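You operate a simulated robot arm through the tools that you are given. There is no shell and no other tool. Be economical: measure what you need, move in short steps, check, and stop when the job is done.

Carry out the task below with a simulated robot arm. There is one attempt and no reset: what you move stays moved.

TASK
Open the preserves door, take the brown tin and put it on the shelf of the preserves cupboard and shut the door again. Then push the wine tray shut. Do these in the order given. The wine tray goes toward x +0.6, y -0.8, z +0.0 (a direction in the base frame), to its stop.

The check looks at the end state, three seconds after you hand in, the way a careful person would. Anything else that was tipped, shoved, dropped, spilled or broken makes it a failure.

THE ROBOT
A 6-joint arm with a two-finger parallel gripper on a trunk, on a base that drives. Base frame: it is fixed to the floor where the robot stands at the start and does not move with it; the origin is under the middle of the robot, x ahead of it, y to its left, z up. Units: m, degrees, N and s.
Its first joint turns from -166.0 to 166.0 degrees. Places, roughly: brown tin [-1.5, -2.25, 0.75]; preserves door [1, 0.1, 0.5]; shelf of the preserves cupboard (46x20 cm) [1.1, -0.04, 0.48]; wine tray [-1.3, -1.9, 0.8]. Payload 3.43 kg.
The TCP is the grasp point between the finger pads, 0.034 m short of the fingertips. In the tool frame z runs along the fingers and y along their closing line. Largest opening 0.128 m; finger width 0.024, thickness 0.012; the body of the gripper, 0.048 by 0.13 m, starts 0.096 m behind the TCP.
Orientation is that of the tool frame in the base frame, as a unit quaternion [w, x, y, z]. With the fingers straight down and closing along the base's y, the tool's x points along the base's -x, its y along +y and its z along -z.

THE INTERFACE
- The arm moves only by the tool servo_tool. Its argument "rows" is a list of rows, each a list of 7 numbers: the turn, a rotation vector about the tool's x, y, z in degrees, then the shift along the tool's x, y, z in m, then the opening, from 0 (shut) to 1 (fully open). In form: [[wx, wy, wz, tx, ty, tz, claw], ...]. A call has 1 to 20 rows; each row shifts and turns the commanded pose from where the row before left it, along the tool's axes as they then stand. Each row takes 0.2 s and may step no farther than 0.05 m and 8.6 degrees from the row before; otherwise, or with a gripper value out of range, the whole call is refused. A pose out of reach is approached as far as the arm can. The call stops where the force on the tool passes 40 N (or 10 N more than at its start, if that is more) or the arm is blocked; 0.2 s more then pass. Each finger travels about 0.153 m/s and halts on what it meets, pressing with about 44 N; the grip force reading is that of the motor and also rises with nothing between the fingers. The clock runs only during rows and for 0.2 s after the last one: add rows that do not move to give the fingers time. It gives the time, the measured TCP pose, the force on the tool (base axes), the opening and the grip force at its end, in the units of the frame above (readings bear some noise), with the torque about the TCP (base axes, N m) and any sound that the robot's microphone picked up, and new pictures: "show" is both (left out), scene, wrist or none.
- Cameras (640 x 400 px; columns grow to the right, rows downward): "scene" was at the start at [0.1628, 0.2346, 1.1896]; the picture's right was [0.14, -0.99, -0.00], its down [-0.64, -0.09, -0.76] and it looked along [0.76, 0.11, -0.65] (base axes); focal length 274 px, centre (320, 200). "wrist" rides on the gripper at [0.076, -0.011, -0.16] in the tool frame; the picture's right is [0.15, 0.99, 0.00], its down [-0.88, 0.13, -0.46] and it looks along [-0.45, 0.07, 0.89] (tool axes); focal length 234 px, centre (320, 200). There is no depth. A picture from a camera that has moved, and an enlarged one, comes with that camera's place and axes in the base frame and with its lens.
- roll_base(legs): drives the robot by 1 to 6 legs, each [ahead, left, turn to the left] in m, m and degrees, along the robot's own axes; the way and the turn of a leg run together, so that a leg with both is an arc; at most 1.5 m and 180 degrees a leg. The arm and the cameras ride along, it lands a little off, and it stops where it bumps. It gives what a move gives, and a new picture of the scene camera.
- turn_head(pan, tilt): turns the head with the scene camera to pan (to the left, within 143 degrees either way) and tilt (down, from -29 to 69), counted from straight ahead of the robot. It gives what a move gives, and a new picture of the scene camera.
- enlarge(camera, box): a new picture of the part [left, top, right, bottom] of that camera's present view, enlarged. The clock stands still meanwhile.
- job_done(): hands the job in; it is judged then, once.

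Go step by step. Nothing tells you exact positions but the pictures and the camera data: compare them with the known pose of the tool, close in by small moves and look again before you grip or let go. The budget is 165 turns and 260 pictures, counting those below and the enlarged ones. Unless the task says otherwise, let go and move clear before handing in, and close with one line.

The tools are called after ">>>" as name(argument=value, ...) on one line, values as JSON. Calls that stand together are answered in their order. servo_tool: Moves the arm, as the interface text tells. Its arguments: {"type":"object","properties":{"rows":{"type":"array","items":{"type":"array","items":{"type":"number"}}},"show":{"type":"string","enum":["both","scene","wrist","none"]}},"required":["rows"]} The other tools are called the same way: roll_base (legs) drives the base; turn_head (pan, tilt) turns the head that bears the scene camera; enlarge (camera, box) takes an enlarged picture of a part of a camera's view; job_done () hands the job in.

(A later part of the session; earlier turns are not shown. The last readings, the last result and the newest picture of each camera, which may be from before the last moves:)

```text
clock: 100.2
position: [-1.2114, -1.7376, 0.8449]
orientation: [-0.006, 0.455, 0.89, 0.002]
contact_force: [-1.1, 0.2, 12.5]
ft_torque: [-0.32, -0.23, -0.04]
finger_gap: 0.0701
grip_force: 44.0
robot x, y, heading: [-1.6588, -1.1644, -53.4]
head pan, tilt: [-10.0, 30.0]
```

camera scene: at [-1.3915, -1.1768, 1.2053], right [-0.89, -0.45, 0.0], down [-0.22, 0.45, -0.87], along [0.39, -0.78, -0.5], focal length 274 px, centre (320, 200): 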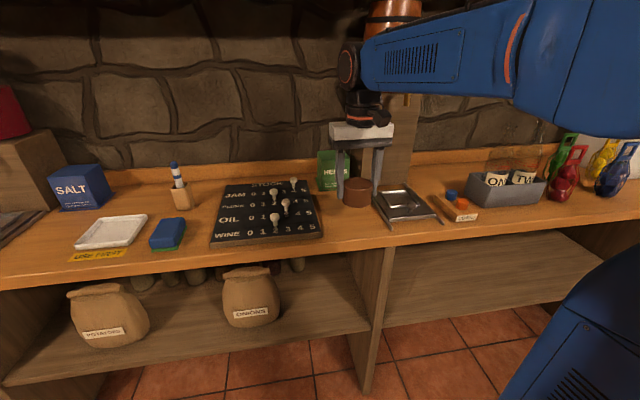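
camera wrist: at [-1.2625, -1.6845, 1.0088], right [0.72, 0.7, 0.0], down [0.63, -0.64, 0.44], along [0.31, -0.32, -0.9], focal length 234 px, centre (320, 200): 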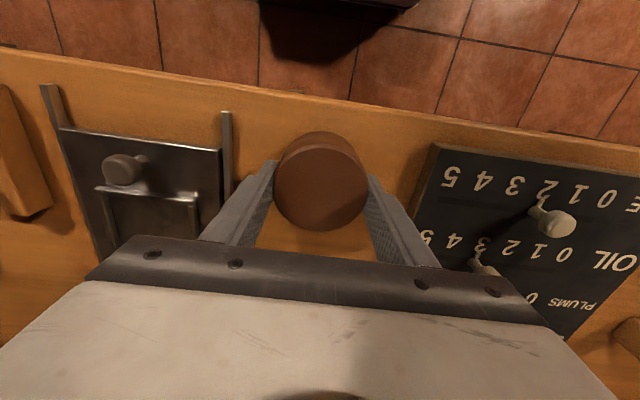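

The tin is down on the counter. Release, lift, tilt the tool 45° and come back for a slanted regrasp suited to the shelf.

>>> servo_tool(rows=[[0, 0, 0, 0, 0, 0, 0.8], [0, 0, 0, 0, 0, 0, 0.8], [0, 0, 0, 0, 0, -0.04, 0.8], [0, 0, 0, 0, 0, -0.04, 0.8], [0, -7.5, 0, 0, 0, 0, 0.8], [0, -7.5, 0, 0, 0, 0, 0.8], [0, -7.5, 0, 0, 0, 0, 0.8], [0, -7.5, 0, 0, 0, 0, 0.8], [0, -7.5, 0, 0, 0, 0, 0.8], [0, -7.5, 0, 0, 0, 0, 0.8], [0, 0, 0, 0.02, 0, 0.01, 0.8], [0, 0, 0, 0, 0, 0, 0.8]])

```text
clock: 102.8
position: [-1.2145, -1.7316, 0.9038]
orientation: [0.335, 0.42, 0.825, -0.173]
contact_force: [-0.1, -0.4, -0.4]
ft_torque: [0.02, 0.0, 0.03]
finger_gap: 0.1024
grip_force: 0.1
robot x, y, heading: [-1.6546, -1.1648, -53.4]
head pan, tilt: [-10.0, 30.0]
camera scene: at [-1.3915, -1.1767, 1.2053], right [-0.89, -0.45, 0.0], down [-0.22, 0.45, -0.87], along [0.39, -0.78, -0.5], focal length 274 px, centre (320, 200)
camera wrist: at [-1.3205, -1.6045, 0.9643], right [0.74, 0.66, -0.11], down [0.29, -0.18, 0.94], along [0.61, -0.73, -0.32], focal length 234 px, centre (320, 200)
```

scene: 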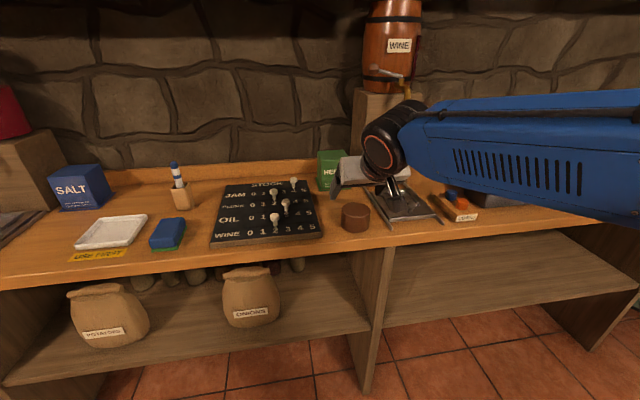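
wrist: 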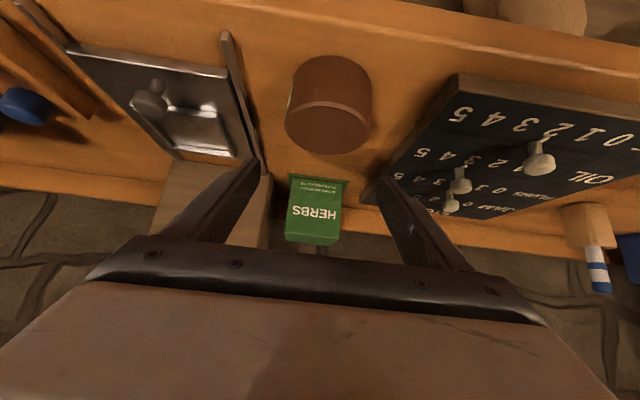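

>>> servo_tool(rows=[[0, 0, 0, 0.02, 0, 0.008, 0.8], [0, 0, 0, 0.02, 0, 0.008, 0.8], [0, 0, 0, 0.013, 0, 0.008, 0.8], [0, 0, 0, 0, 0, 0, 0.8]])

```text
clock: 103.8
position: [-1.2273, -1.7139, 0.8495]
orientation: [0.334, 0.421, 0.826, -0.173]
contact_force: [0.2, -0.1, -0.5]
ft_torque: [-0.02, 0.0, 0.01]
finger_gap: 0.1023
grip_force: 0.1
robot x, y, heading: [-1.6534, -1.1656, -53.7]
head pan, tilt: [-10.0, 30.0]
camera scene: at [-1.3915, -1.1767, 1.2053], right [-0.89, -0.45, 0.0], down [-0.22, 0.45, -0.87], along [0.39, -0.78, -0.5], focal length 274 px, centre (320, 200)
camera wrist: at [-1.3333, -1.5874, 0.9096], right [0.74, 0.66, -0.11], down [0.29, -0.18, 0.94], along [0.61, -0.73, -0.32], focal length 234 px, centre (320, 200)
```

scene: 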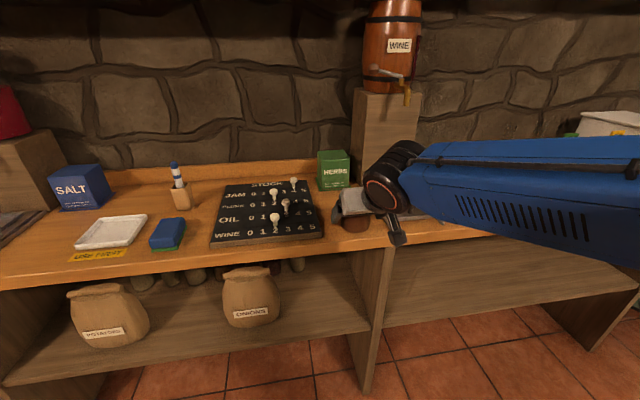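
wrist: 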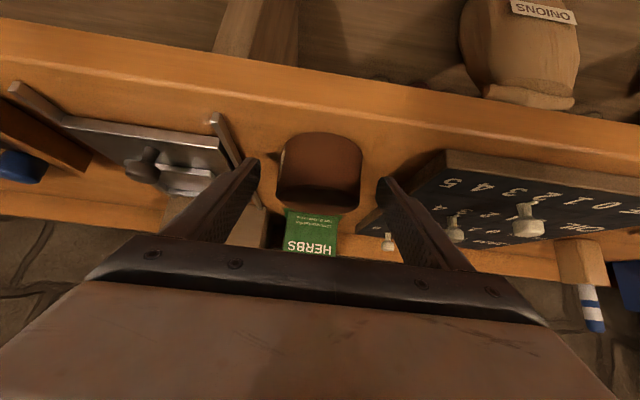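

>>> servo_tool(rows=[[0, 0, 0, 0.002, 0, 0.001, 0.8], [0, 0, 0, 0, 0, 0, 0.4], [0, 0, 0, 0, 0, 0, 0.4], [0, 0, 0, 0, 0, 0, 0.4], [0, 0, 0, 0, 0, 0, 0.4]], show="wrist")

```text
clock: 105.0
position: [-1.228, -1.7148, 0.8459]
orientation: [0.334, 0.421, 0.825, -0.173]
contact_force: [0.2, -0.8, 1.2]
ft_torque: [0.01, -0.03, -0.01]
finger_gap: 0.0707
grip_force: 44.5
robot x, y, heading: [-1.6576, -1.1645, -53.5]
head pan, tilt: [-10.0, 30.0]
camera wrist: at [-1.3336, -1.5867, 0.9075], right [0.74, 0.66, -0.11], down [0.29, -0.18, 0.94], along [0.61, -0.73, -0.32], focal length 234 px, centre (320, 200)
```

wrist: 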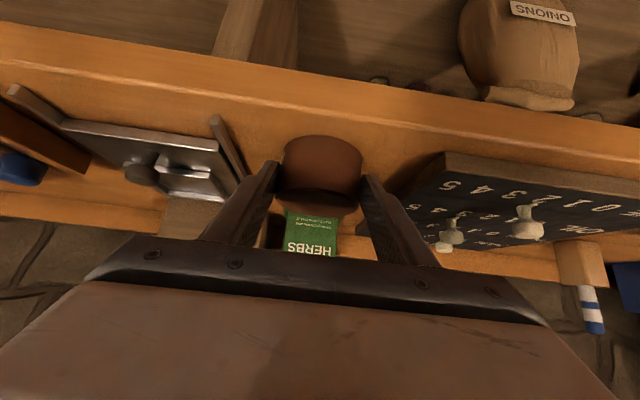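

Regrasped with the tilt. Lift, retract a little and drive back along the counter.

>>> servo_tool(rows=[[0, 0, 0, -0.014, 0, -0.014, 0.4], [0, 0, 0, -0.028, 0, -0.028, 0.4], [0, 0, 0, -0.028, 0, -0.028, 0.4], [0, 0, 0, -0.028, 0, -0.028, 0.4], [0, 0, 0, -0.028, 0, -0.028, 0.4], [0, 0, 0, -0.028, 0, -0.028, 0.4], [0, 0, 0, 0, 0, 0, 0.4]])

>>> roll_base(legs=[[-0.1, 0, 0], [0, 1.3, 0]])

```text
clock: 106.5
position: [-1.225, -1.716, 1.0646]
orientation: [0.334, 0.421, 0.826, -0.173]
contact_force: [1.0, 0.4, -0.6]
ft_torque: [0.03, 0.04, 0.04]
finger_gap: 0.0705
grip_force: 43.8
robot x, y, heading: [-1.6562, -1.1666, -53.3]
head pan, tilt: [-10.0, 30.0]
camera scene: at [-1.3915, -1.1767, 1.2053], right [-0.89, -0.45, 0.0], down [-0.22, 0.45, -0.87], along [0.39, -0.78, -0.5], focal length 274 px, centre (320, 200)
camera wrist: at [-1.3305, -1.5892, 1.1256], right [0.74, 0.66, -0.11], down [0.29, -0.18, 0.94], along [0.61, -0.73, -0.32], focal length 234 px, centre (320, 200)
```

scene: 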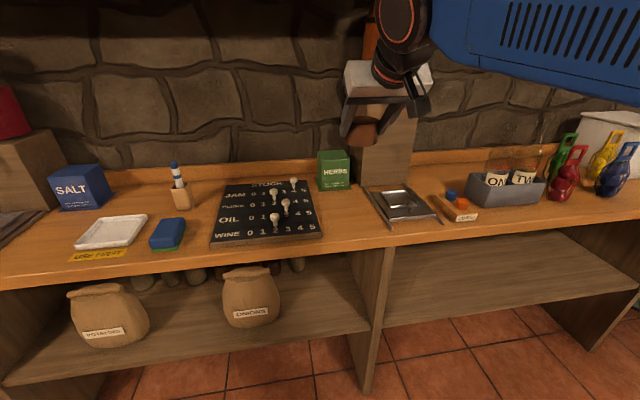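
wrist: 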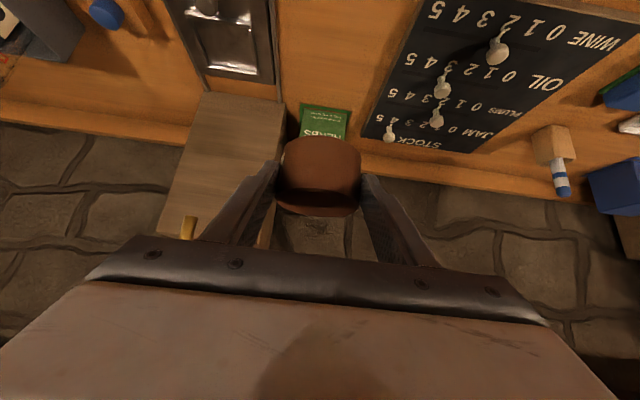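

```text
clock: 113.8
position: [-0.2558, -0.8804, 1.0647]
orientation: [0.334, 0.424, 0.824, -0.173]
contact_force: [0.2, 0.6, -1.2]
ft_torque: [0.02, 0.03, -0.02]
finger_gap: 0.0703
grip_force: 43.7
robot x, y, heading: [-0.686, -0.3274, -53.9]
head pan, tilt: [-10.0, 30.0]
camera scene: at [-0.4175, -0.3387, 1.2053], right [-0.9, -0.44, 0.0], down [-0.22, 0.45, -0.87], along [0.38, -0.78, -0.5], focal length 274 px, centre (320, 200)
```

scene: 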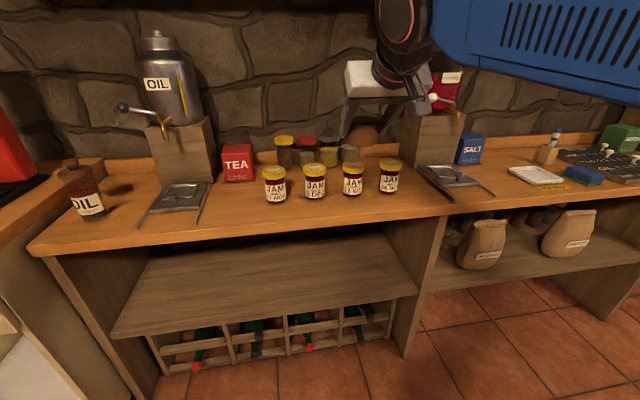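

>>> roll_base(legs=[[0, 0, 0.8], [0, 1.33, 0], [-0.1, 0, 0]])

>>> turn_head(pan=0, tilt=45)

```text
clock: 121.5
position: [0.7616, -0.0003, 1.0637]
orientation: [0.333, 0.423, 0.824, -0.174]
contact_force: [0.1, 0.8, -1.2]
ft_torque: [0.0, -0.01, 0.0]
finger_gap: 0.07
grip_force: 44.1
robot x, y, heading: [0.3365, 0.5531, -53.7]
head pan, tilt: [-10.0, 30.0]
camera scene: at [0.5981, 0.5406, 1.2053], right [-0.9, -0.44, 0.0], down [-0.22, 0.45, -0.87], along [0.38, -0.78, -0.5], focal length 274 px, centre (320, 200)
```

scene: 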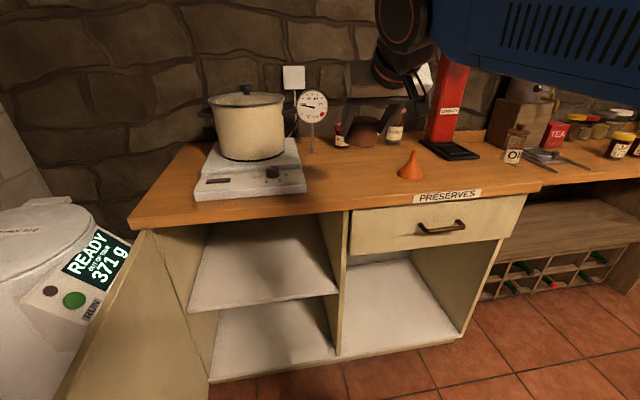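

```text
clock: 122.3
position: [0.7623, 0.0007, 1.0621]
orientation: [0.334, 0.424, 0.824, -0.174]
contact_force: [0.0, 0.9, -1.4]
ft_torque: [0.04, 0.03, 0.02]
finger_gap: 0.0701
grip_force: 44.1
robot x, y, heading: [0.3366, 0.5497, -53.6]
head pan, tilt: [0.0, 45.0]
camera scene: at [0.6062, 0.5561, 1.1828], right [-0.81, -0.59, 0.0], down [-0.42, 0.57, -0.71], along [0.42, -0.57, -0.71], focal length 274 px, centre (320, 200)
```

scene: 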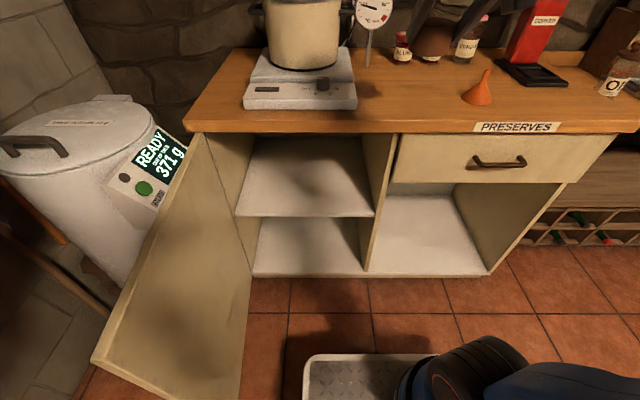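

Clear view of the open cupboard: the shelf front is at n≈-0.55 (counter frame), z≈0.48, u from -1.1 to -0.63. I back up a little, then lower the tin in front of the opening.

>>> roll_base(legs=[[-0.1, 0, 0]])

>>> servo_tool(rows=[[0, 0, 0, 0.027, 0.021, 0.027, 0.4], [0, 0, 0, 0.027, 0.021, 0.027, 0.4], [0, 0, 0, 0.027, 0.021, 0.027, 0.4], [0, 0, 0, 0.027, 0.021, 0.027, 0.4], [0, 0, 0, 0.027, 0.021, 0.027, 0.4], [0, 0, 0, 0.027, 0.021, 0.027, 0.4], [0, 0, 0, 0.027, 0.021, 0.027, 0.4], [0, 0, 0, 0.027, 0.021, 0.027, 0.4]])

```text
clock: 123.5
position: [0.7019, 0.0808, 1.0631]
orientation: [0.333, 0.423, 0.824, -0.173]
contact_force: [-0.6, -0.7, -0.9]
ft_torque: [0.04, 0.02, 0.01]
finger_gap: 0.0696
grip_force: 43.5
robot x, y, heading: [0.2766, 0.6335, -53.8]
head pan, tilt: [0.0, 45.0]
camera scene: at [0.547, 0.6371, 1.1827], right [-0.81, -0.59, 0.0], down [-0.42, 0.57, -0.71], along [0.42, -0.57, -0.71], focal length 274 px, centre (320, 200)
```

scene: 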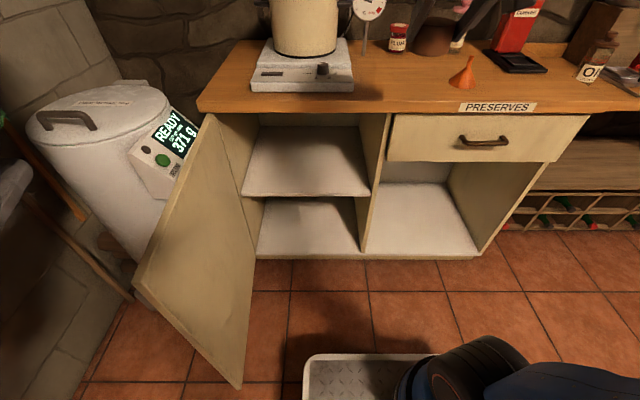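

```text
clock: 125.2
position: [0.8351, 0.1821, 0.7563]
orientation: [0.333, 0.425, 0.824, -0.173]
contact_force: [-0.6, -0.1, -0.4]
ft_torque: [0.01, -0.01, 0.03]
finger_gap: 0.0699
grip_force: 43.5
robot x, y, heading: [0.2771, 0.6398, -54.1]
head pan, tilt: [0.0, 45.0]
camera scene: at [0.5468, 0.637, 1.1827], right [-0.81, -0.59, 0.0], down [-0.42, 0.57, -0.71], along [0.42, -0.57, -0.71], focal length 274 px, centre (320, 200)
camera wrist: at [0.7298, 0.3097, 0.8191], right [0.74, 0.66, -0.1], down [0.29, -0.18, 0.94], along [0.6, -0.73, -0.32], focal length 234 px, centre (320, 200)
```

scene: 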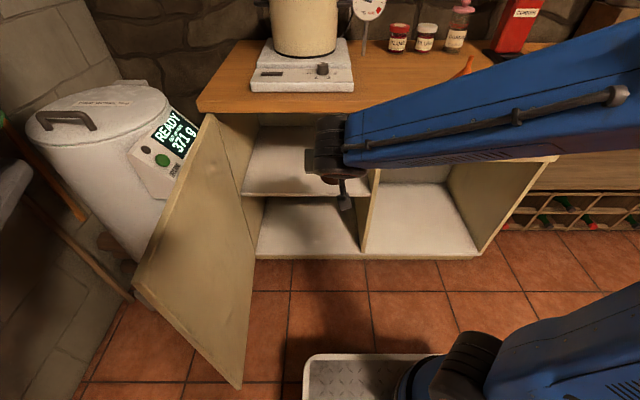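
wrist: 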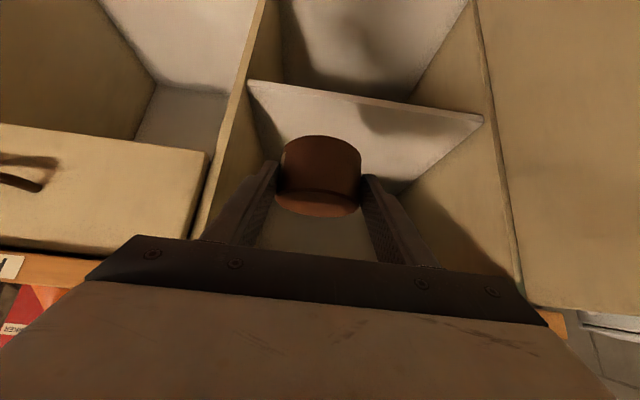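

>>> servo_tool(rows=[[0, 0, 0, 0.023, 0.017, 0.023, 0.4], [0, 0, 0, 0.023, 0.017, 0.023, 0.4], [0, 0, 0, 0.023, 0.017, 0.023, 0.4], [0, 0, 0, 0.023, 0.017, 0.023, 0.4], [0, 0, 0, 0.023, 0.017, 0.023, 0.4], [0, 0, 0, -0.028, 0, 0.028, 0.4], [0, 0, 0, -0.028, 0, 0.028, 0.4], [0, 0, 0, 0, 0, 0, 0.4]])

```text
clock: 127.0
position: [0.9487, 0.1667, 0.5933]
orientation: [0.333, 0.424, 0.824, -0.173]
contact_force: [0.6, 0.5, -0.4]
ft_torque: [0.04, 0.02, 0.0]
finger_gap: 0.0701
grip_force: 43.9
robot x, y, heading: [0.2744, 0.6399, -53.5]
head pan, tilt: [0.0, 45.0]
camera scene: at [0.5471, 0.6372, 1.1827], right [-0.81, -0.59, 0.0], down [-0.42, 0.57, -0.71], along [0.42, -0.57, -0.71], focal length 274 px, centre (320, 200)
camera wrist: at [0.8435, 0.2946, 0.6552], right [0.74, 0.66, -0.11], down [0.29, -0.18, 0.94], along [0.6, -0.73, -0.32], focal length 234 px, centre (320, 200)
```

scene: 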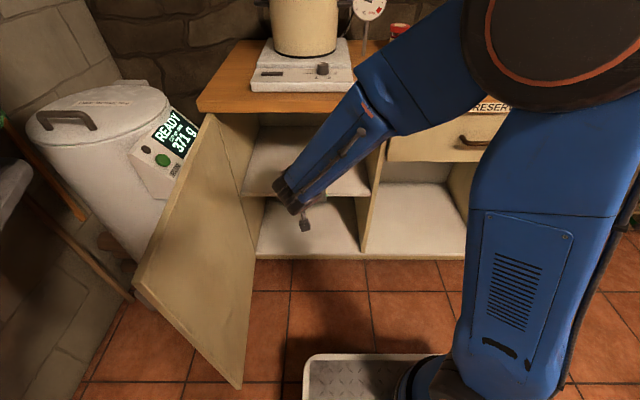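
wrist: 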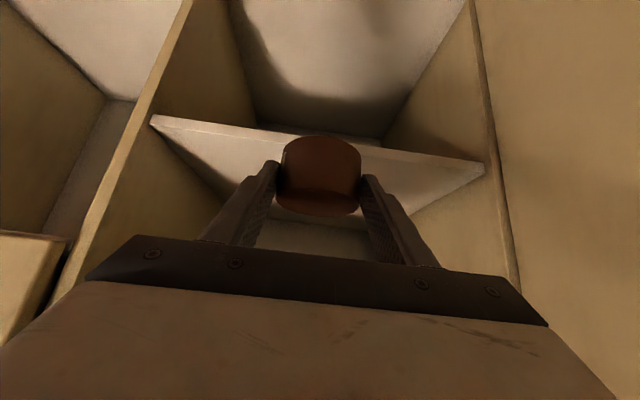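

>>> servo_tool(rows=[[0, 0, 0, -0.027, 0, 0.028, 0.4], [0, 0, 0, -0.027, 0, 0.028, 0.4], [0, 0, 0, -0.026, 0, 0.028, 0.4], [0, 0, 0, -0.026, 0, 0.028, 0.4], [0, 0, 0, -0.026, 0, 0.028, 0.4], [0, 0, 0, 0, 0, 0, 0.4]])

```text
clock: 128.4
position: [1.0599, 0.0108, 0.584]
orientation: [0.333, 0.424, 0.824, -0.174]
contact_force: [0.2, -0.6, -0.5]
ft_torque: [0.01, 0.03, -0.03]
finger_gap: 0.0696
grip_force: 44.1
robot x, y, heading: [0.2768, 0.6333, -53.9]
head pan, tilt: [0.0, 45.0]
camera scene: at [0.5471, 0.6371, 1.1827], right [-0.81, -0.59, 0.0], down [-0.42, 0.57, -0.71], along [0.42, -0.57, -0.71], focal length 274 px, centre (320, 200)
camera wrist: at [0.9546, 0.138, 0.6452], right [0.74, 0.66, -0.11], down [0.29, -0.18, 0.94], along [0.6, -0.73, -0.32], focal length 234 px, centre (320, 200)
```

scene: 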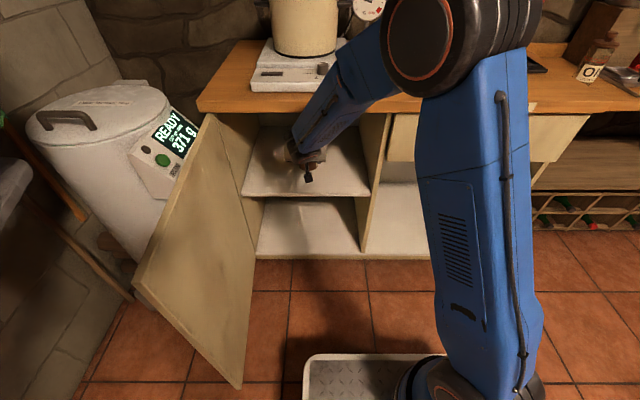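
wrist: 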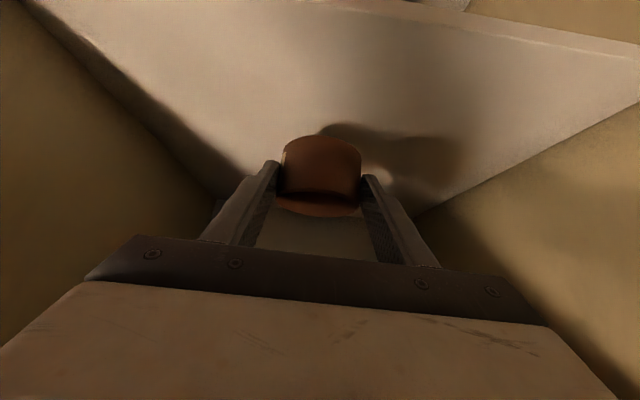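

>>> servo_tool(rows=[[0, 0, 0, 0.0177, 0, 0.0177, 0.4], [0, 0, 0, 0.0142, 0, 0.0142, 0.4], [0, 0, 0, 0.0035, 0, 0.0035, 0.4], [0, 0, 0, 0.0028, 0, 0.0028, 0.4], [0, 0, 0, 0, 0, 0, 0.4]], show="wrist")

```text
clock: 129.7
position: [1.0587, 0.0115, 0.5305]
orientation: [0.334, 0.424, 0.824, -0.174]
contact_force: [-0.2, -0.9, -0.9]
ft_torque: [0.04, 0.04, 0.04]
finger_gap: 0.0697
grip_force: 44.1
robot x, y, heading: [0.2745, 0.6377, -53.8]
head pan, tilt: [0.0, 45.0]
camera wrist: at [0.9546, 0.1392, 0.592], right [0.74, 0.66, -0.11], down [0.29, -0.18, 0.94], along [0.6, -0.73, -0.32], focal length 234 px, centre (320, 200)
```

wrist: 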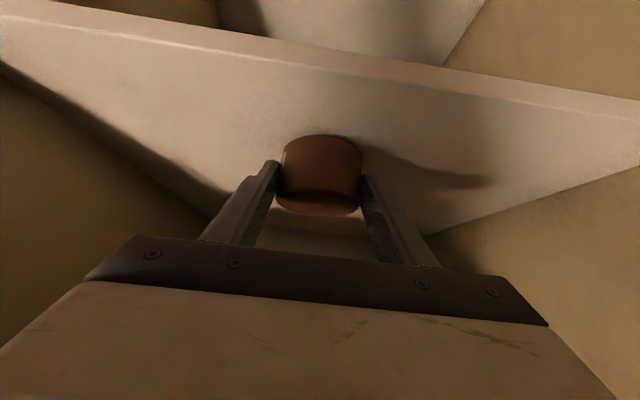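

>>> servo_tool(rows=[[0, 0, 0, 0.0018, 0, 0.0018, 0.4], [0, 0, 0, 0.0018, 0, 0.0018, 0.4], [0, 0, 0, 0.0014, 0, 0.0014, 0.4], [0, 0, 0, 0, 0, 0, 0.4]], show="none")

```text
clock: 130.7
position: [1.0593, 0.012, 0.5243]
orientation: [0.334, 0.423, 0.824, -0.173]
contact_force: [-0.3, -0.7, 3.0]
ft_torque: [0.03, -0.12, -0.01]
finger_gap: 0.07
grip_force: 43.9
robot x, y, heading: [0.2757, 0.6357, -53.6]
head pan, tilt: [0.0, 45.0]
```

>>> servo_tool(rows=[[0, 0, 0, 0.0012, 0, 0.0012, 0.4], [0, 0, 0, 0.0008, 0, 0.0008, 0.4], [0, 0, 0, 0, 0, 0, 0.4]], show="none")

```text
clock: 131.4
position: [1.0601, 0.0117, 0.5244]
orientation: [0.335, 0.424, 0.823, -0.175]
contact_force: [-6.6, -0.3, 30.7]
ft_torque: [-0.34, -0.32, -0.03]
finger_gap: 0.0699
grip_force: 44.0
robot x, y, heading: [0.2736, 0.6357, -54.0]
head pan, tilt: [0.0, 45.0]
```

The tin sits on the shelf. Ease off, release, and withdraw.

>>> servo_tool(rows=[[0, 0, 0, -0.0012, 0, -0.0012, 0.4], [0, 0, 0, 0, 0, 0, 0.7], [0, 0, 0, 0, 0, 0, 0.7], [0, 0, 0, 0, 0, -0.02, 0.7], [0, 0, 0, 0, 0, -0.03, 0.7], [0, 0, 0, 0.01, 0, -0.03, 0.7]])

```text
clock: 132.8
position: [1.0236, 0.0629, 0.5729]
orientation: [0.334, 0.424, 0.824, -0.174]
contact_force: [0.0, -0.3, -0.1]
ft_torque: [-0.02, 0.02, -0.06]
finger_gap: 0.0898
grip_force: 0.0
robot x, y, heading: [0.2752, 0.6344, -53.5]
head pan, tilt: [0.0, 45.0]
camera scene: at [0.5473, 0.637, 1.1827], right [-0.81, -0.59, 0.0], down [-0.42, 0.57, -0.71], along [0.42, -0.57, -0.71], focal length 274 px, centre (320, 200)
camera wrist: at [0.9188, 0.191, 0.6355], right [0.74, 0.66, -0.11], down [0.29, -0.18, 0.94], along [0.6, -0.73, -0.32], focal length 234 px, centre (320, 200)
```

scene: 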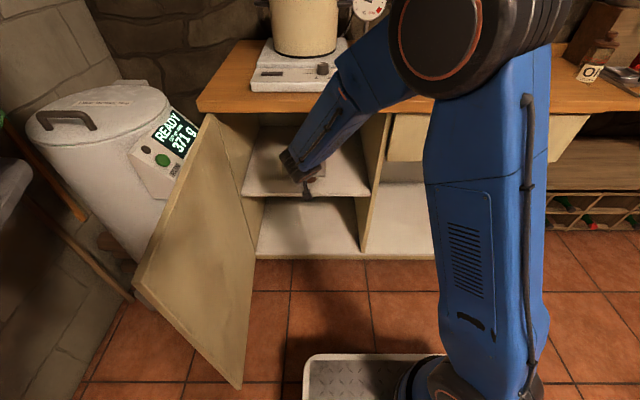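
wrist: 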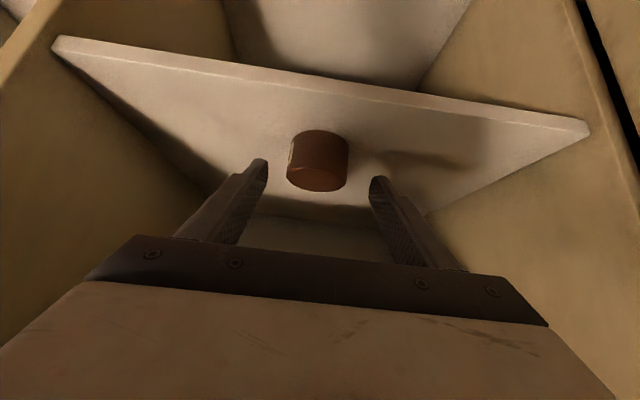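

The tin stands upright on the shelf. Withdraw the arm and raise it.

>>> servo_tool(rows=[[0, 0, 0, 0.028, 0, -0.028, 0.7], [0, 0, 0, 0.028, 0, -0.028, 0.7], [0, 0, 0, 0.028, 0, -0.028, 0.7], [0, 0, 0, 0.028, 0, -0.028, 0.7], [0, 0, 0, -0.028, 0, -0.028, 0], [0, 0, 0, -0.028, 0, -0.028, 0], [0, 0, 0, -0.028, 0, -0.028, 0], [0, 0, 0, -0.028, 0, -0.028, 0], [0, 0, 0, -0.028, 0, -0.028, 0], [0, 0, 0, -0.028, 0, -0.028, 0], [0, 0, 0, -0.028, 0, -0.028, 0], [0, 0, 0, -0.028, 0, -0.028, 0], [0, 0, 0, -0.028, 0, -0.028, 0], [0, 0, 0, -0.028, 0, -0.028, 0], [0, 0, 0, 0, 0, 0, 0]], show="scene")

```text
clock: 136.1
position: [0.9364, 0.188, 0.9723]
orientation: [0.334, 0.423, 0.824, -0.174]
contact_force: [0.6, 0.9, -0.5]
ft_torque: [0.01, 0.0, 0.0]
finger_gap: 0.0
grip_force: 33.2
robot x, y, heading: [0.2717, 0.6326, -53.8]
head pan, tilt: [0.0, 45.0]
camera scene: at [0.547, 0.6372, 1.1827], right [-0.81, -0.59, 0.0], down [-0.42, 0.57, -0.71], along [0.42, -0.57, -0.71], focal length 274 px, centre (320, 200)
```

scene: 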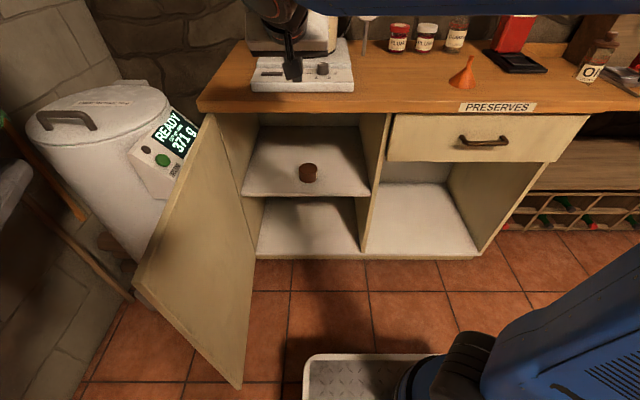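

>>> roll_base(legs=[[0, -0.45, 0], [0.14, 0, 0], [0, 0, 90.7]])

>>> turn_head(pan=-15, tilt=35)

```text
clock: 143.5
position: [0.4296, 0.9286, 0.9712]
orientation: [0.357, -0.293, 0.879, 0.117]
contact_force: [-0.6, -0.1, 0.2]
ft_torque: [0.0, -0.02, 0.0]
finger_gap: 0.0003
grip_force: 33.1
robot x, y, heading: [-0.0059, 0.2602, 37.1]
head pan, tilt: [0.0, 45.0]
camera scene: at [-0.0085, 0.5346, 1.1827], right [0.61, -0.8, 0.0], down [-0.56, -0.43, -0.71], along [0.56, 0.43, -0.71], focal length 274 px, centre (320, 200)
```

scene: 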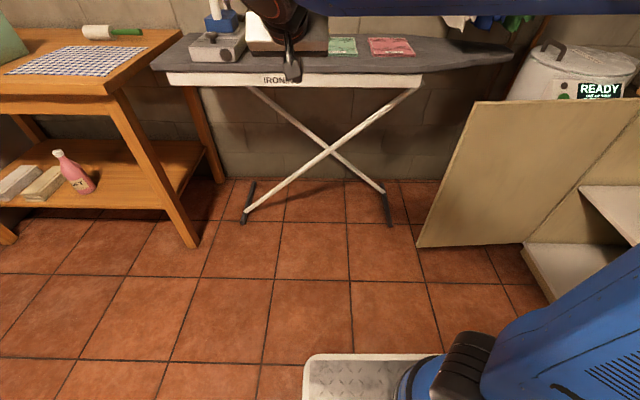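

```text
clock: 144.3
position: [0.4304, 0.9285, 0.9712]
orientation: [0.358, -0.292, 0.879, 0.117]
contact_force: [-0.5, 0.3, -0.8]
ft_torque: [0.01, 0.05, -0.01]
finger_gap: 0.0001
grip_force: 32.6
robot x, y, heading: [-0.0041, 0.2581, 37.2]
head pan, tilt: [-15.0, 35.0]
camera scene: at [0.0083, 0.5189, 1.1975], right [0.38, -0.92, 0.0], down [-0.53, -0.22, -0.82], along [0.76, 0.31, -0.57], focal length 274 px, centre (320, 200)
```

scene: 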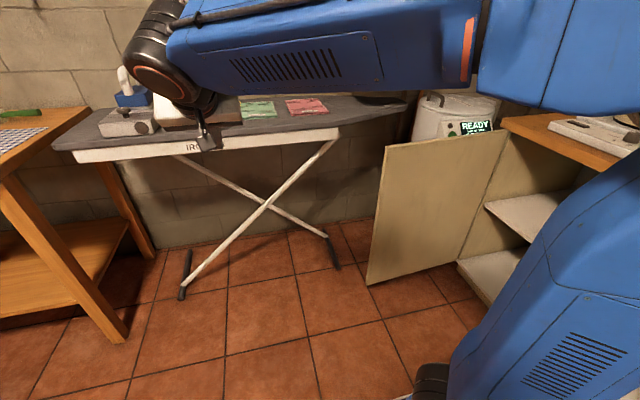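

Door's free edge is at about u -1.135, n -0.065. I'll straighten the tool, carry it over the door's top and lower a finger on the outer side.

>>> servo_tool(rows=[[0, 8.5, 0, 0, 0, 0, 0], [0, 8.5, 0, 0, 0, 0, 0], [0, 8.5, 0, 0, 0, 0, 0], [0, 8.5, 0, 0, 0, 0, 0], [0, 0, 0, 0, -0.045, 0, 0], [0, 0, 0, 0, -0.045, 0, 0], [0, 0, 0, 0, -0.045, 0, 0], [0, 0, 0, 0, -0.045, 0, 0], [0, 0, 0, 0, -0.045, 0, 0], [0, 0, 0, 0, -0.045, 0, 0], [0, 0, 0, 0, -0.045, 0, 0], [0, 0, 0, 0, -0.045, 0, 0], [0, 0, 0, 0, -0.045, 0, 0], [0, 0, 0, 0, -0.045, 0, 0], [0, 0, 0, 0, -0.045, 0, 0], [0, 0, 0, 0, -0.045, 0, 0], [0, 0, 0, 0, 0, 0, 0]])

```text
clock: 147.9
position: [0.7523, 0.4959, 0.9735]
orientation: [0.084, -0.313, 0.945, 0.026]
contact_force: [-0.2, 0.2, 0.0]
ft_torque: [0.0, 0.0, 0.02]
finger_gap: 0.0
grip_force: 33.3
robot x, y, heading: [-0.0008, 0.2634, 37.4]
head pan, tilt: [-15.0, 35.0]
camera scene: at [0.0084, 0.5187, 1.1975], right [0.38, -0.93, 0.0], down [-0.53, -0.22, -0.82], along [0.76, 0.31, -0.57], focal length 274 px, centre (320, 200)
camera wrist: at [0.6768, 0.4245, 1.1169], right [-0.71, 0.71, -0.03], down [0.55, 0.58, 0.6], along [0.44, 0.41, -0.8], focal length 234 px, centre (320, 200)
```

scene: 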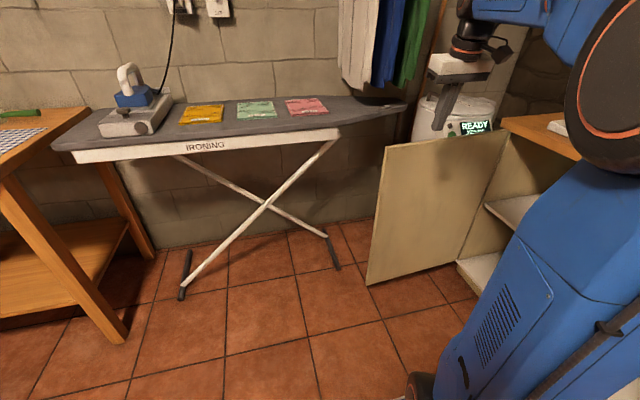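
wrist: 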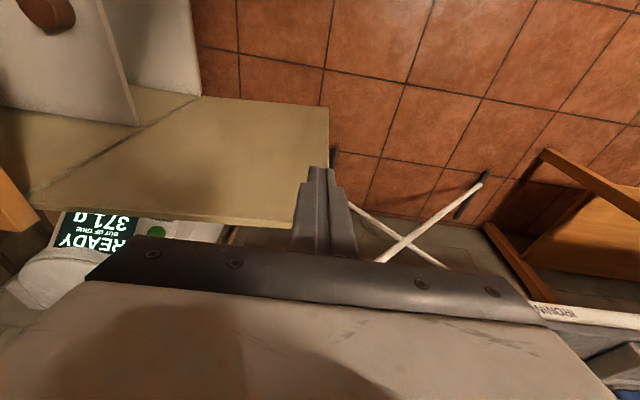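

>>> servo_tool(rows=[[0, 0, 0, -0.041, -0.012, 0.007, 0], [0, 0, 0, -0.041, -0.012, 0.007, 0], [0, 0, 0, -0.041, -0.012, 0.007, 0], [0, 0, 0, -0.041, -0.012, 0.007, 0], [0, 0, 0, -0.041, -0.012, 0.007, 0], [0, 0, 0, -0.041, -0.012, 0.007, 0], [0, 0, 0, -0.041, -0.012, 0.007, 0], [0, 0, 0, 0, 0, 0, 0]])

```text
clock: 149.7
position: [1.0367, 0.6038, 0.9768]
orientation: [0.086, -0.314, 0.945, 0.026]
contact_force: [0.7, -0.2, 0.4]
ft_torque: [-0.02, 0.0, -0.02]
finger_gap: 0.0001
grip_force: 32.9
robot x, y, heading: [-0.0034, 0.2608, 37.4]
head pan, tilt: [-15.0, 35.0]
camera scene: at [0.0084, 0.5187, 1.1975], right [0.38, -0.92, 0.0], down [-0.53, -0.22, -0.82], along [0.76, 0.31, -0.57], focal length 274 px, centre (320, 200)
camera wrist: at [0.9611, 0.5313, 1.12], right [-0.71, 0.71, -0.03], down [0.55, 0.58, 0.6], along [0.44, 0.41, -0.8], focal length 234 px, centre (320, 200)
```

scene: 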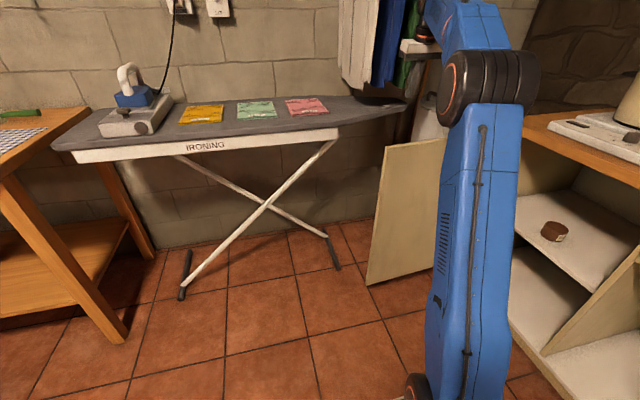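
wrist: 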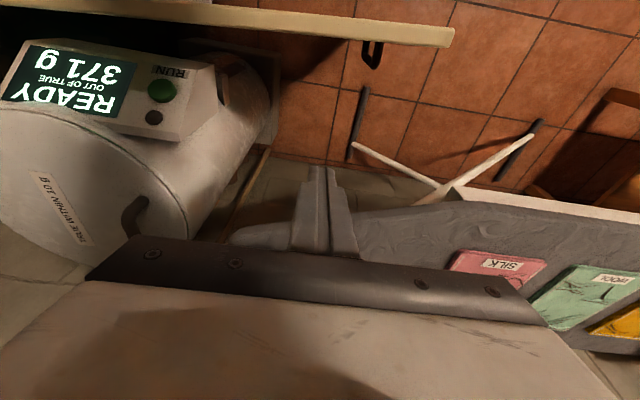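

>>> servo_tool(rows=[[0, 0, 0, 0.0065, 0, 0.0373, 0], [0, 0, 0, 0.0065, 0, 0.0373, 0], [0, 0, 0, 0.0065, 0, 0.0373, 0], [0, 0, 0, 0.0065, 0, 0.0373, 0], [0, 0, 0, 0.0065, 0, 0.0373, 0], [0, 0, 0, 0.0065, 0, 0.0373, 0], [0, 0, 0, 0, 0, 0, 0]])

```text
clock: 151.3
position: [1.0378, 0.6043, 0.7487]
orientation: [0.085, -0.313, 0.946, 0.026]
contact_force: [-0.5, 0.3, 0.2]
ft_torque: [0.02, 0.04, 0.0]
finger_gap: 0.0001
grip_force: 32.8
robot x, y, heading: [-0.0061, 0.2603, 37.4]
head pan, tilt: [-15.0, 35.0]
camera scene: at [0.0084, 0.5187, 1.1975], right [0.38, -0.92, 0.0], down [-0.53, -0.22, -0.82], along [0.76, 0.31, -0.57], focal length 274 px, centre (320, 200)
camera wrist: at [0.9625, 0.5325, 0.892], right [-0.71, 0.71, -0.03], down [0.55, 0.58, 0.6], along [0.44, 0.41, -0.8], focal length 234 px, centre (320, 200)
```

scene: 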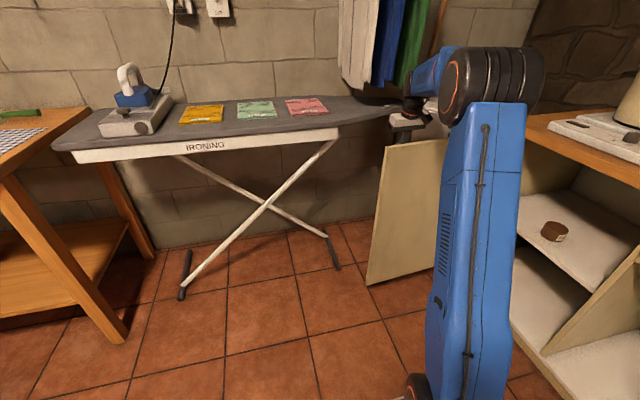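
wrist: 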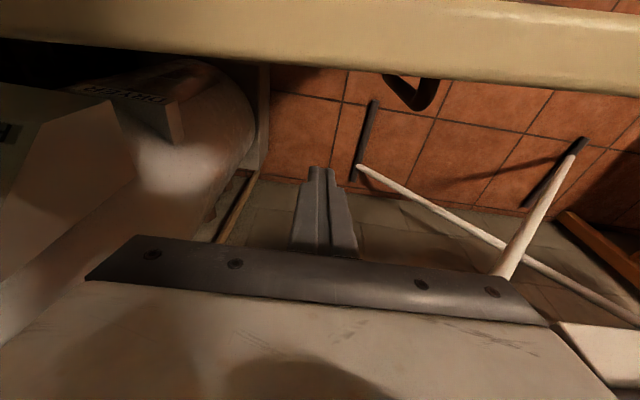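

The finger is behind the door's outer face. Sweep it along the closing arc to about 60°.

>>> servo_tool(rows=[[0, 0, 0, 0.0345, -0.002, -0.006, 0], [0, 0, 0, 0.0345, -0.002, -0.006, 0], [0, 0, 0, 0.0345, -0.002, -0.006, 0], [0, 0, 0, 0.0345, -0.002, -0.006, 0], [0, 0, 0, 0.034, -0.012, -0.006, 0], [0, 0, 0, 0.034, -0.012, -0.006, 0], [0, 0, 0, 0.034, -0.012, -0.006, 0], [0, 0, 0, 0.03, -0.02, -0.005, 0], [0, 0, 0, 0.03, -0.02, -0.005, 0], [0, 0, 0, 0.03, -0.02, -0.005, 0], [0, 0, 0, 0.024, -0.027, -0.004, 0], [0, 0, 0, 0.024, -0.027, -0.004, 0], [0, 0, 0, 0.024, -0.027, -0.004, 0]])

```text
clock: 154.1
position: [0.8232, 0.2086, 0.7472]
orientation: [0.085, -0.313, 0.945, 0.027]
contact_force: [-0.5, 0.2, 0.5]
ft_torque: [-0.03, -0.01, 0.0]
finger_gap: 0.0
grip_force: 33.3
robot x, y, heading: [-0.004, 0.2586, 37.6]
head pan, tilt: [-15.0, 35.0]
camera scene: at [0.0082, 0.5188, 1.1975], right [0.38, -0.92, 0.0], down [-0.53, -0.22, -0.82], along [0.76, 0.31, -0.57], focal length 274 px, centre (320, 200)
camera wrist: at [0.7469, 0.1381, 0.8902], right [-0.71, 0.71, -0.03], down [0.55, 0.58, 0.6], along [0.44, 0.41, -0.8], focal length 234 px, centre (320, 200)
```

scene: 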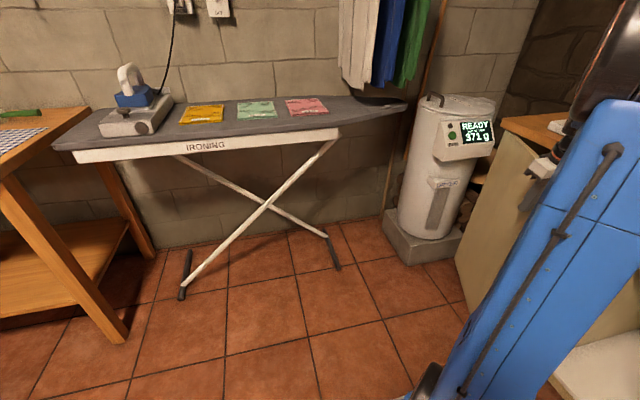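
wrist: 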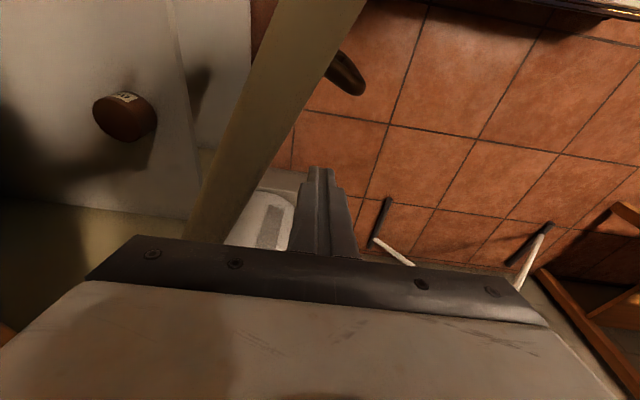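

The door is ~30° from shut. Back off, turn the tool toward the counter with a tilt, then push it home below the counter edge.

>>> servo_tool(rows=[[0, 0, 0, 0, 0.04, 0, 0], [0, 0, 0, 0, 0.04, 0, 0], [0, 0, 0, 0, 0.04, 0, 0], [1.4, 0, 8.27, 0, 0, 0, 0], [1.4, 0, 8.27, 0, 0, 0, 0], [1.4, 0, 8.27, 0, 0, 0, 0], [1.4, 0, 8.27, 0, 0, 0, 0], [1.4, 0, 8.27, 0, 0, 0, 0], [1.4, 0, 8.27, 0, 0, 0, 0], [1.4, 0, 8.27, 0, 0, 0, 0], [1.4, 0, 8.27, 0, 0, 0, 0], [1.4, 0, 8.27, 0, 0, 0, 0], [1.4, 0, 8.27, 0, 0, 0, 0], [1.2, 0, 7, 0, 0, 0, 0], [0, -8, 0, 0, 0, 0, 0], [0, -8, 0, 0, 0, 0, 0], [0, -8, 0, 0, 0, 0, 0], [0, -8, 0, 0, 0, 0, 0], [0, -8, 0, 0, 0, 0, 0]])

```text
clock: 158.1
position: [0.7505, 0.3063, 0.7471]
orientation: [0.377, 0.417, 0.805, -0.189]
contact_force: [0.0, 0.3, 1.0]
ft_torque: [-0.03, 0.0, 0.02]
finger_gap: 0.0
grip_force: 32.5
robot x, y, heading: [-0.0019, 0.26, 37.1]
head pan, tilt: [-15.0, 35.0]
camera scene: at [0.0084, 0.5187, 1.1975], right [0.38, -0.93, 0.0], down [-0.53, -0.22, -0.82], along [0.76, 0.31, -0.57], focal length 274 px, centre (320, 200)
camera wrist: at [0.6414, 0.4377, 0.791], right [0.75, 0.65, -0.1], down [0.22, -0.11, 0.97], along [0.62, -0.75, -0.23], focal length 234 px, centre (320, 200)
```

scene: 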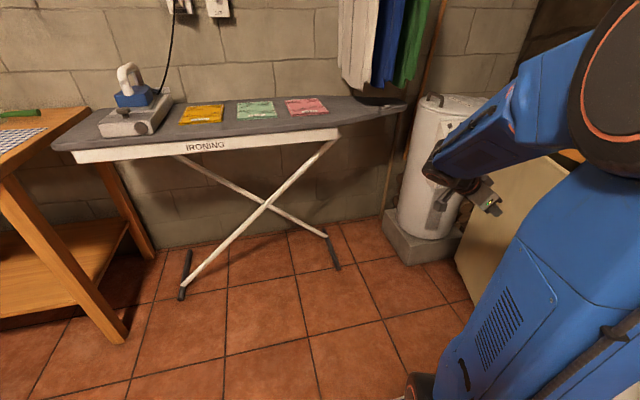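
wrist: 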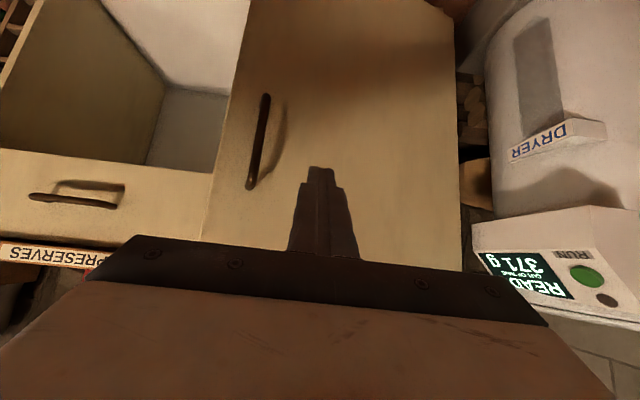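

>>> servo_tool(rows=[[0, 0, 0, -0.012, 0, 0.03, 0], [0, 0, 0, -0.012, 0, 0.03, 0], [0, 0, 0, -0.012, 0, 0.03, 0], [0, 0, 0, -0.012, 0, 0.03, 0], [0, 0, 0, -0.012, 0, 0.03, 0], [0, 0, 0, -0.012, 0, 0.03, 0], [0, 0, 0, -0.012, 0, 0.03, 0], [0, 0, 0, -0.012, 0, 0.03, 0], [0, 0, 0, -0.008, 0, 0.015, 0], [0, 0, 0, -0.008, 0, 0.013, 0], [0, 0, 0, -0.008, 0, 0.01, 0]])

```text
clock: 160.5
position: [0.9217, 0.0725, 0.659]
orientation: [0.377, 0.415, 0.806, -0.188]
contact_force: [0.3, -0.1, 0.1]
ft_torque: [-0.02, 0.01, 0.02]
finger_gap: 0.0003
grip_force: 33.0
robot x, y, heading: [0.0009, 0.257, 37.4]
head pan, tilt: [-15.0, 35.0]
camera scene: at [0.0083, 0.5187, 1.1975], right [0.38, -0.92, 0.0], down [-0.53, -0.22, -0.82], along [0.76, 0.31, -0.57], focal length 274 px, centre (320, 200)
camera wrist: at [0.8114, 0.2029, 0.7033], right [0.75, 0.65, -0.1], down [0.23, -0.11, 0.97], along [0.62, -0.75, -0.23], focal length 234 px, centre (320, 200)
```

scene: 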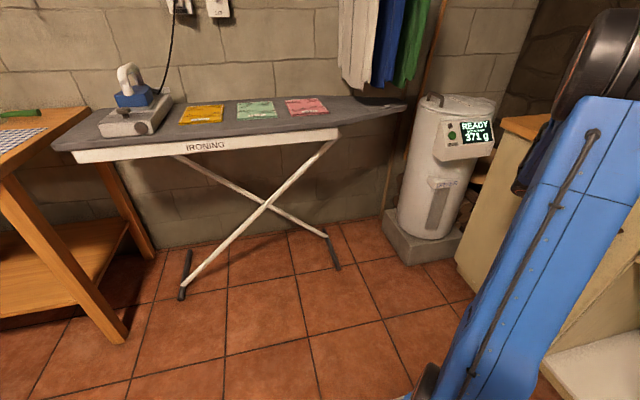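
wrist: 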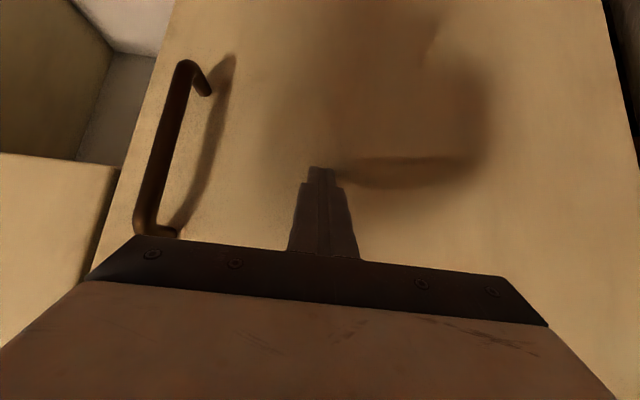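

>>> servo_tool(rows=[[0, 0, 0, -0.0064, 0, 0.0077, 0], [0, 0, 0, -0.0064, 0, 0.0077, 0], [0, 0, 0, -0.0064, 0, 0.0077, 0], [0, 0, 0, -0.0064, 0, 0.0077, 0], [0, 0, 0, -0.0064, 0, 0.0077, 0], [0, 0, 0, -0.0064, 0, 0.0077, 0]])

```text
clock: 160.9
position: [0.9224, 0.069, 0.6569]
orientation: [0.376, 0.415, 0.807, -0.188]
contact_force: [-8.2, 8.8, 5.0]
ft_torque: [-0.05, 0.04, -0.02]
finger_gap: 0.0004
grip_force: 32.9
robot x, y, heading: [-0.0008, 0.259, 37.2]
head pan, tilt: [-15.0, 35.0]
stopped in row 1: the force on the tool passed its limit (the readings are from after the stop); the commanded pose is now the measured one
camera scene: at [0.0075, 0.5193, 1.1975], right [0.38, -0.92, 0.0], down [-0.53, -0.22, -0.82], along [0.76, 0.31, -0.57], focal length 274 px, centre (320, 200)
camera wrist: at [0.8136, 0.1996, 0.7029], right [0.75, 0.66, -0.1], down [0.23, -0.11, 0.97], along [0.62, -0.75, -0.23], focal length 234 px, centre (320, 200)
```

scene: 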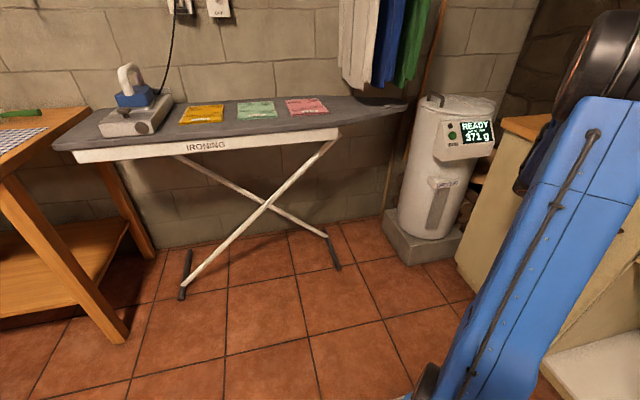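
wrist: 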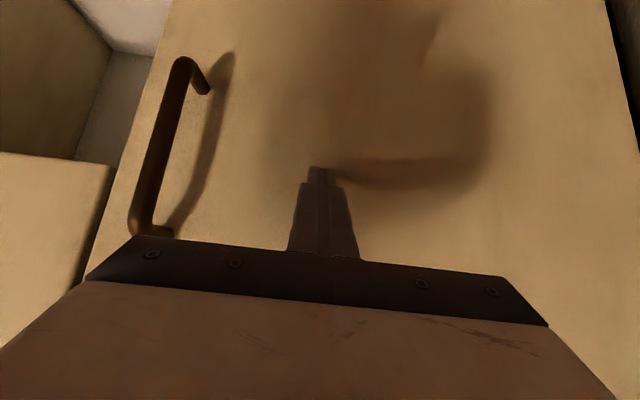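

The door is back at its closed position. Retreat and raise the arm, then check the door.

>>> servo_tool(rows=[[0, 0, 0, 0.0128, 0, -0.0154, 0], [0, 0, 0, 0.0128, 0, -0.0154, 0], [0, 0, 0, 0.0128, 0, -0.0154, 0], [0, 0, 0, 0.0, 0, -0.035, 0], [0, 0, 0, -0.0103, 0, -0.0346, 0], [0, 0, 0, -0.0103, 0, -0.0346, 0], [0, 0, 0, -0.0103, 0, -0.0346, 0], [0, 0, 0, -0.0103, 0, -0.0346, 0], [0, 0, 0, -0.0103, 0, -0.0346, 0], [0, 0, 0, -0.0103, 0, -0.0346, 0], [0, 0, 0, -0.03, 0, -0.025, 0], [0, 0, 0, -0.03, 0, -0.025, 0], [0, 0, 0, 0, 0, 0, 0]], show="wrist")

>>> roll_base(legs=[[-1.2, -0.03, 0]])

>>> turn_head(pan=-45, tilt=25)

```text
clock: 163.7
position: [0.8029, 0.2334, 0.9394]
orientation: [0.376, 0.414, 0.807, -0.188]
contact_force: [0.2, 0.6, -0.4]
ft_torque: [0.02, 0.02, 0.0]
finger_gap: 0.0
grip_force: 33.2
robot x, y, heading: [-0.0018, 0.2621, 37.4]
head pan, tilt: [-15.0, 35.0]
camera wrist: at [0.6932, 0.3644, 0.9852], right [0.75, 0.66, -0.1], down [0.23, -0.11, 0.97], along [0.62, -0.75, -0.23], focal length 234 px, centre (320, 200)
```

wrist: 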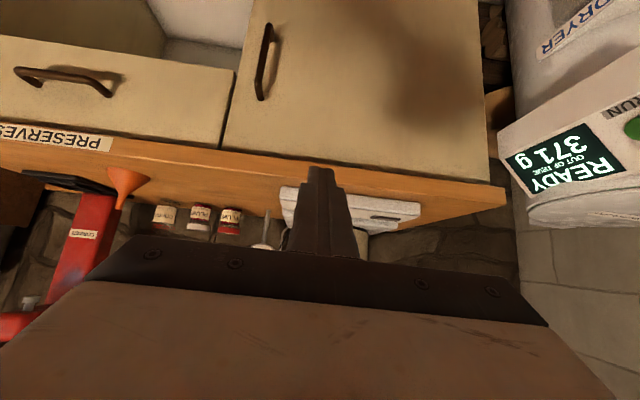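

```text
clock: 169.8
position: [-0.1347, -0.52, 0.9404]
orientation: [0.376, 0.412, 0.809, -0.186]
contact_force: [0.5, 0.3, -0.5]
ft_torque: [-0.02, -0.01, 0.03]
finger_gap: 0.0
grip_force: 32.9
robot x, y, heading: [-0.9385, -0.5018, 38.1]
head pan, tilt: [-15.0, 35.0]
camera scene: at [-0.9323, -0.2425, 1.1975], right [0.39, -0.92, 0.0], down [-0.53, -0.22, -0.82], along [0.75, 0.32, -0.57], focal length 274 px, centre (320, 200)
```

scene: 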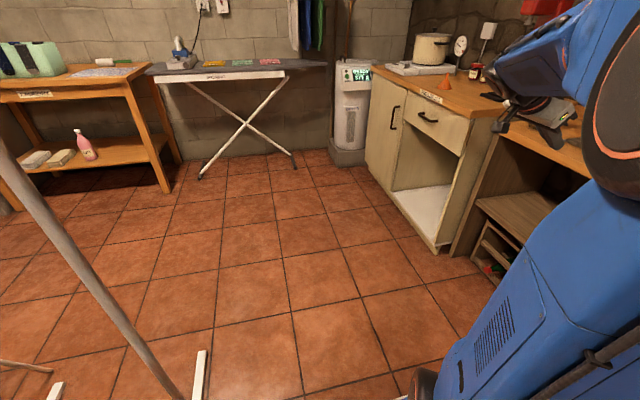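

```text
clock: 170.8
position: [-0.1366, -0.5203, 0.9389]
orientation: [0.378, 0.41, 0.809, -0.185]
contact_force: [-0.2, -0.1, -0.9]
ft_torque: [0.0, -0.02, 0.02]
finger_gap: 0.0
grip_force: 33.4
robot x, y, heading: [-0.9393, -0.5005, 37.8]
head pan, tilt: [-45.0, 25.0]
camera scene: at [-0.9219, -0.288, 1.2133], right [-0.12, -0.99, 0.0], down [-0.42, 0.05, -0.91], along [0.9, -0.11, -0.42], focal length 274 px, centre (320, 200)
```

scene: 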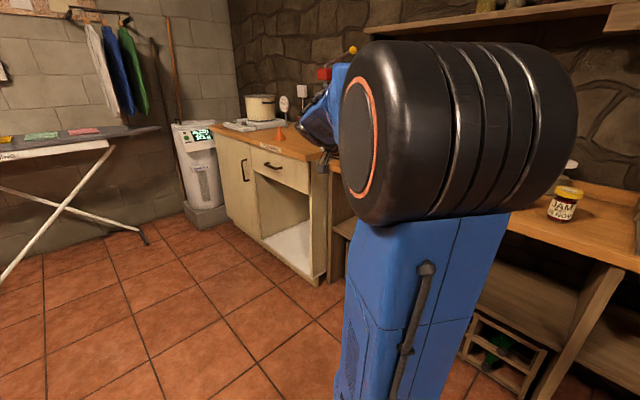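

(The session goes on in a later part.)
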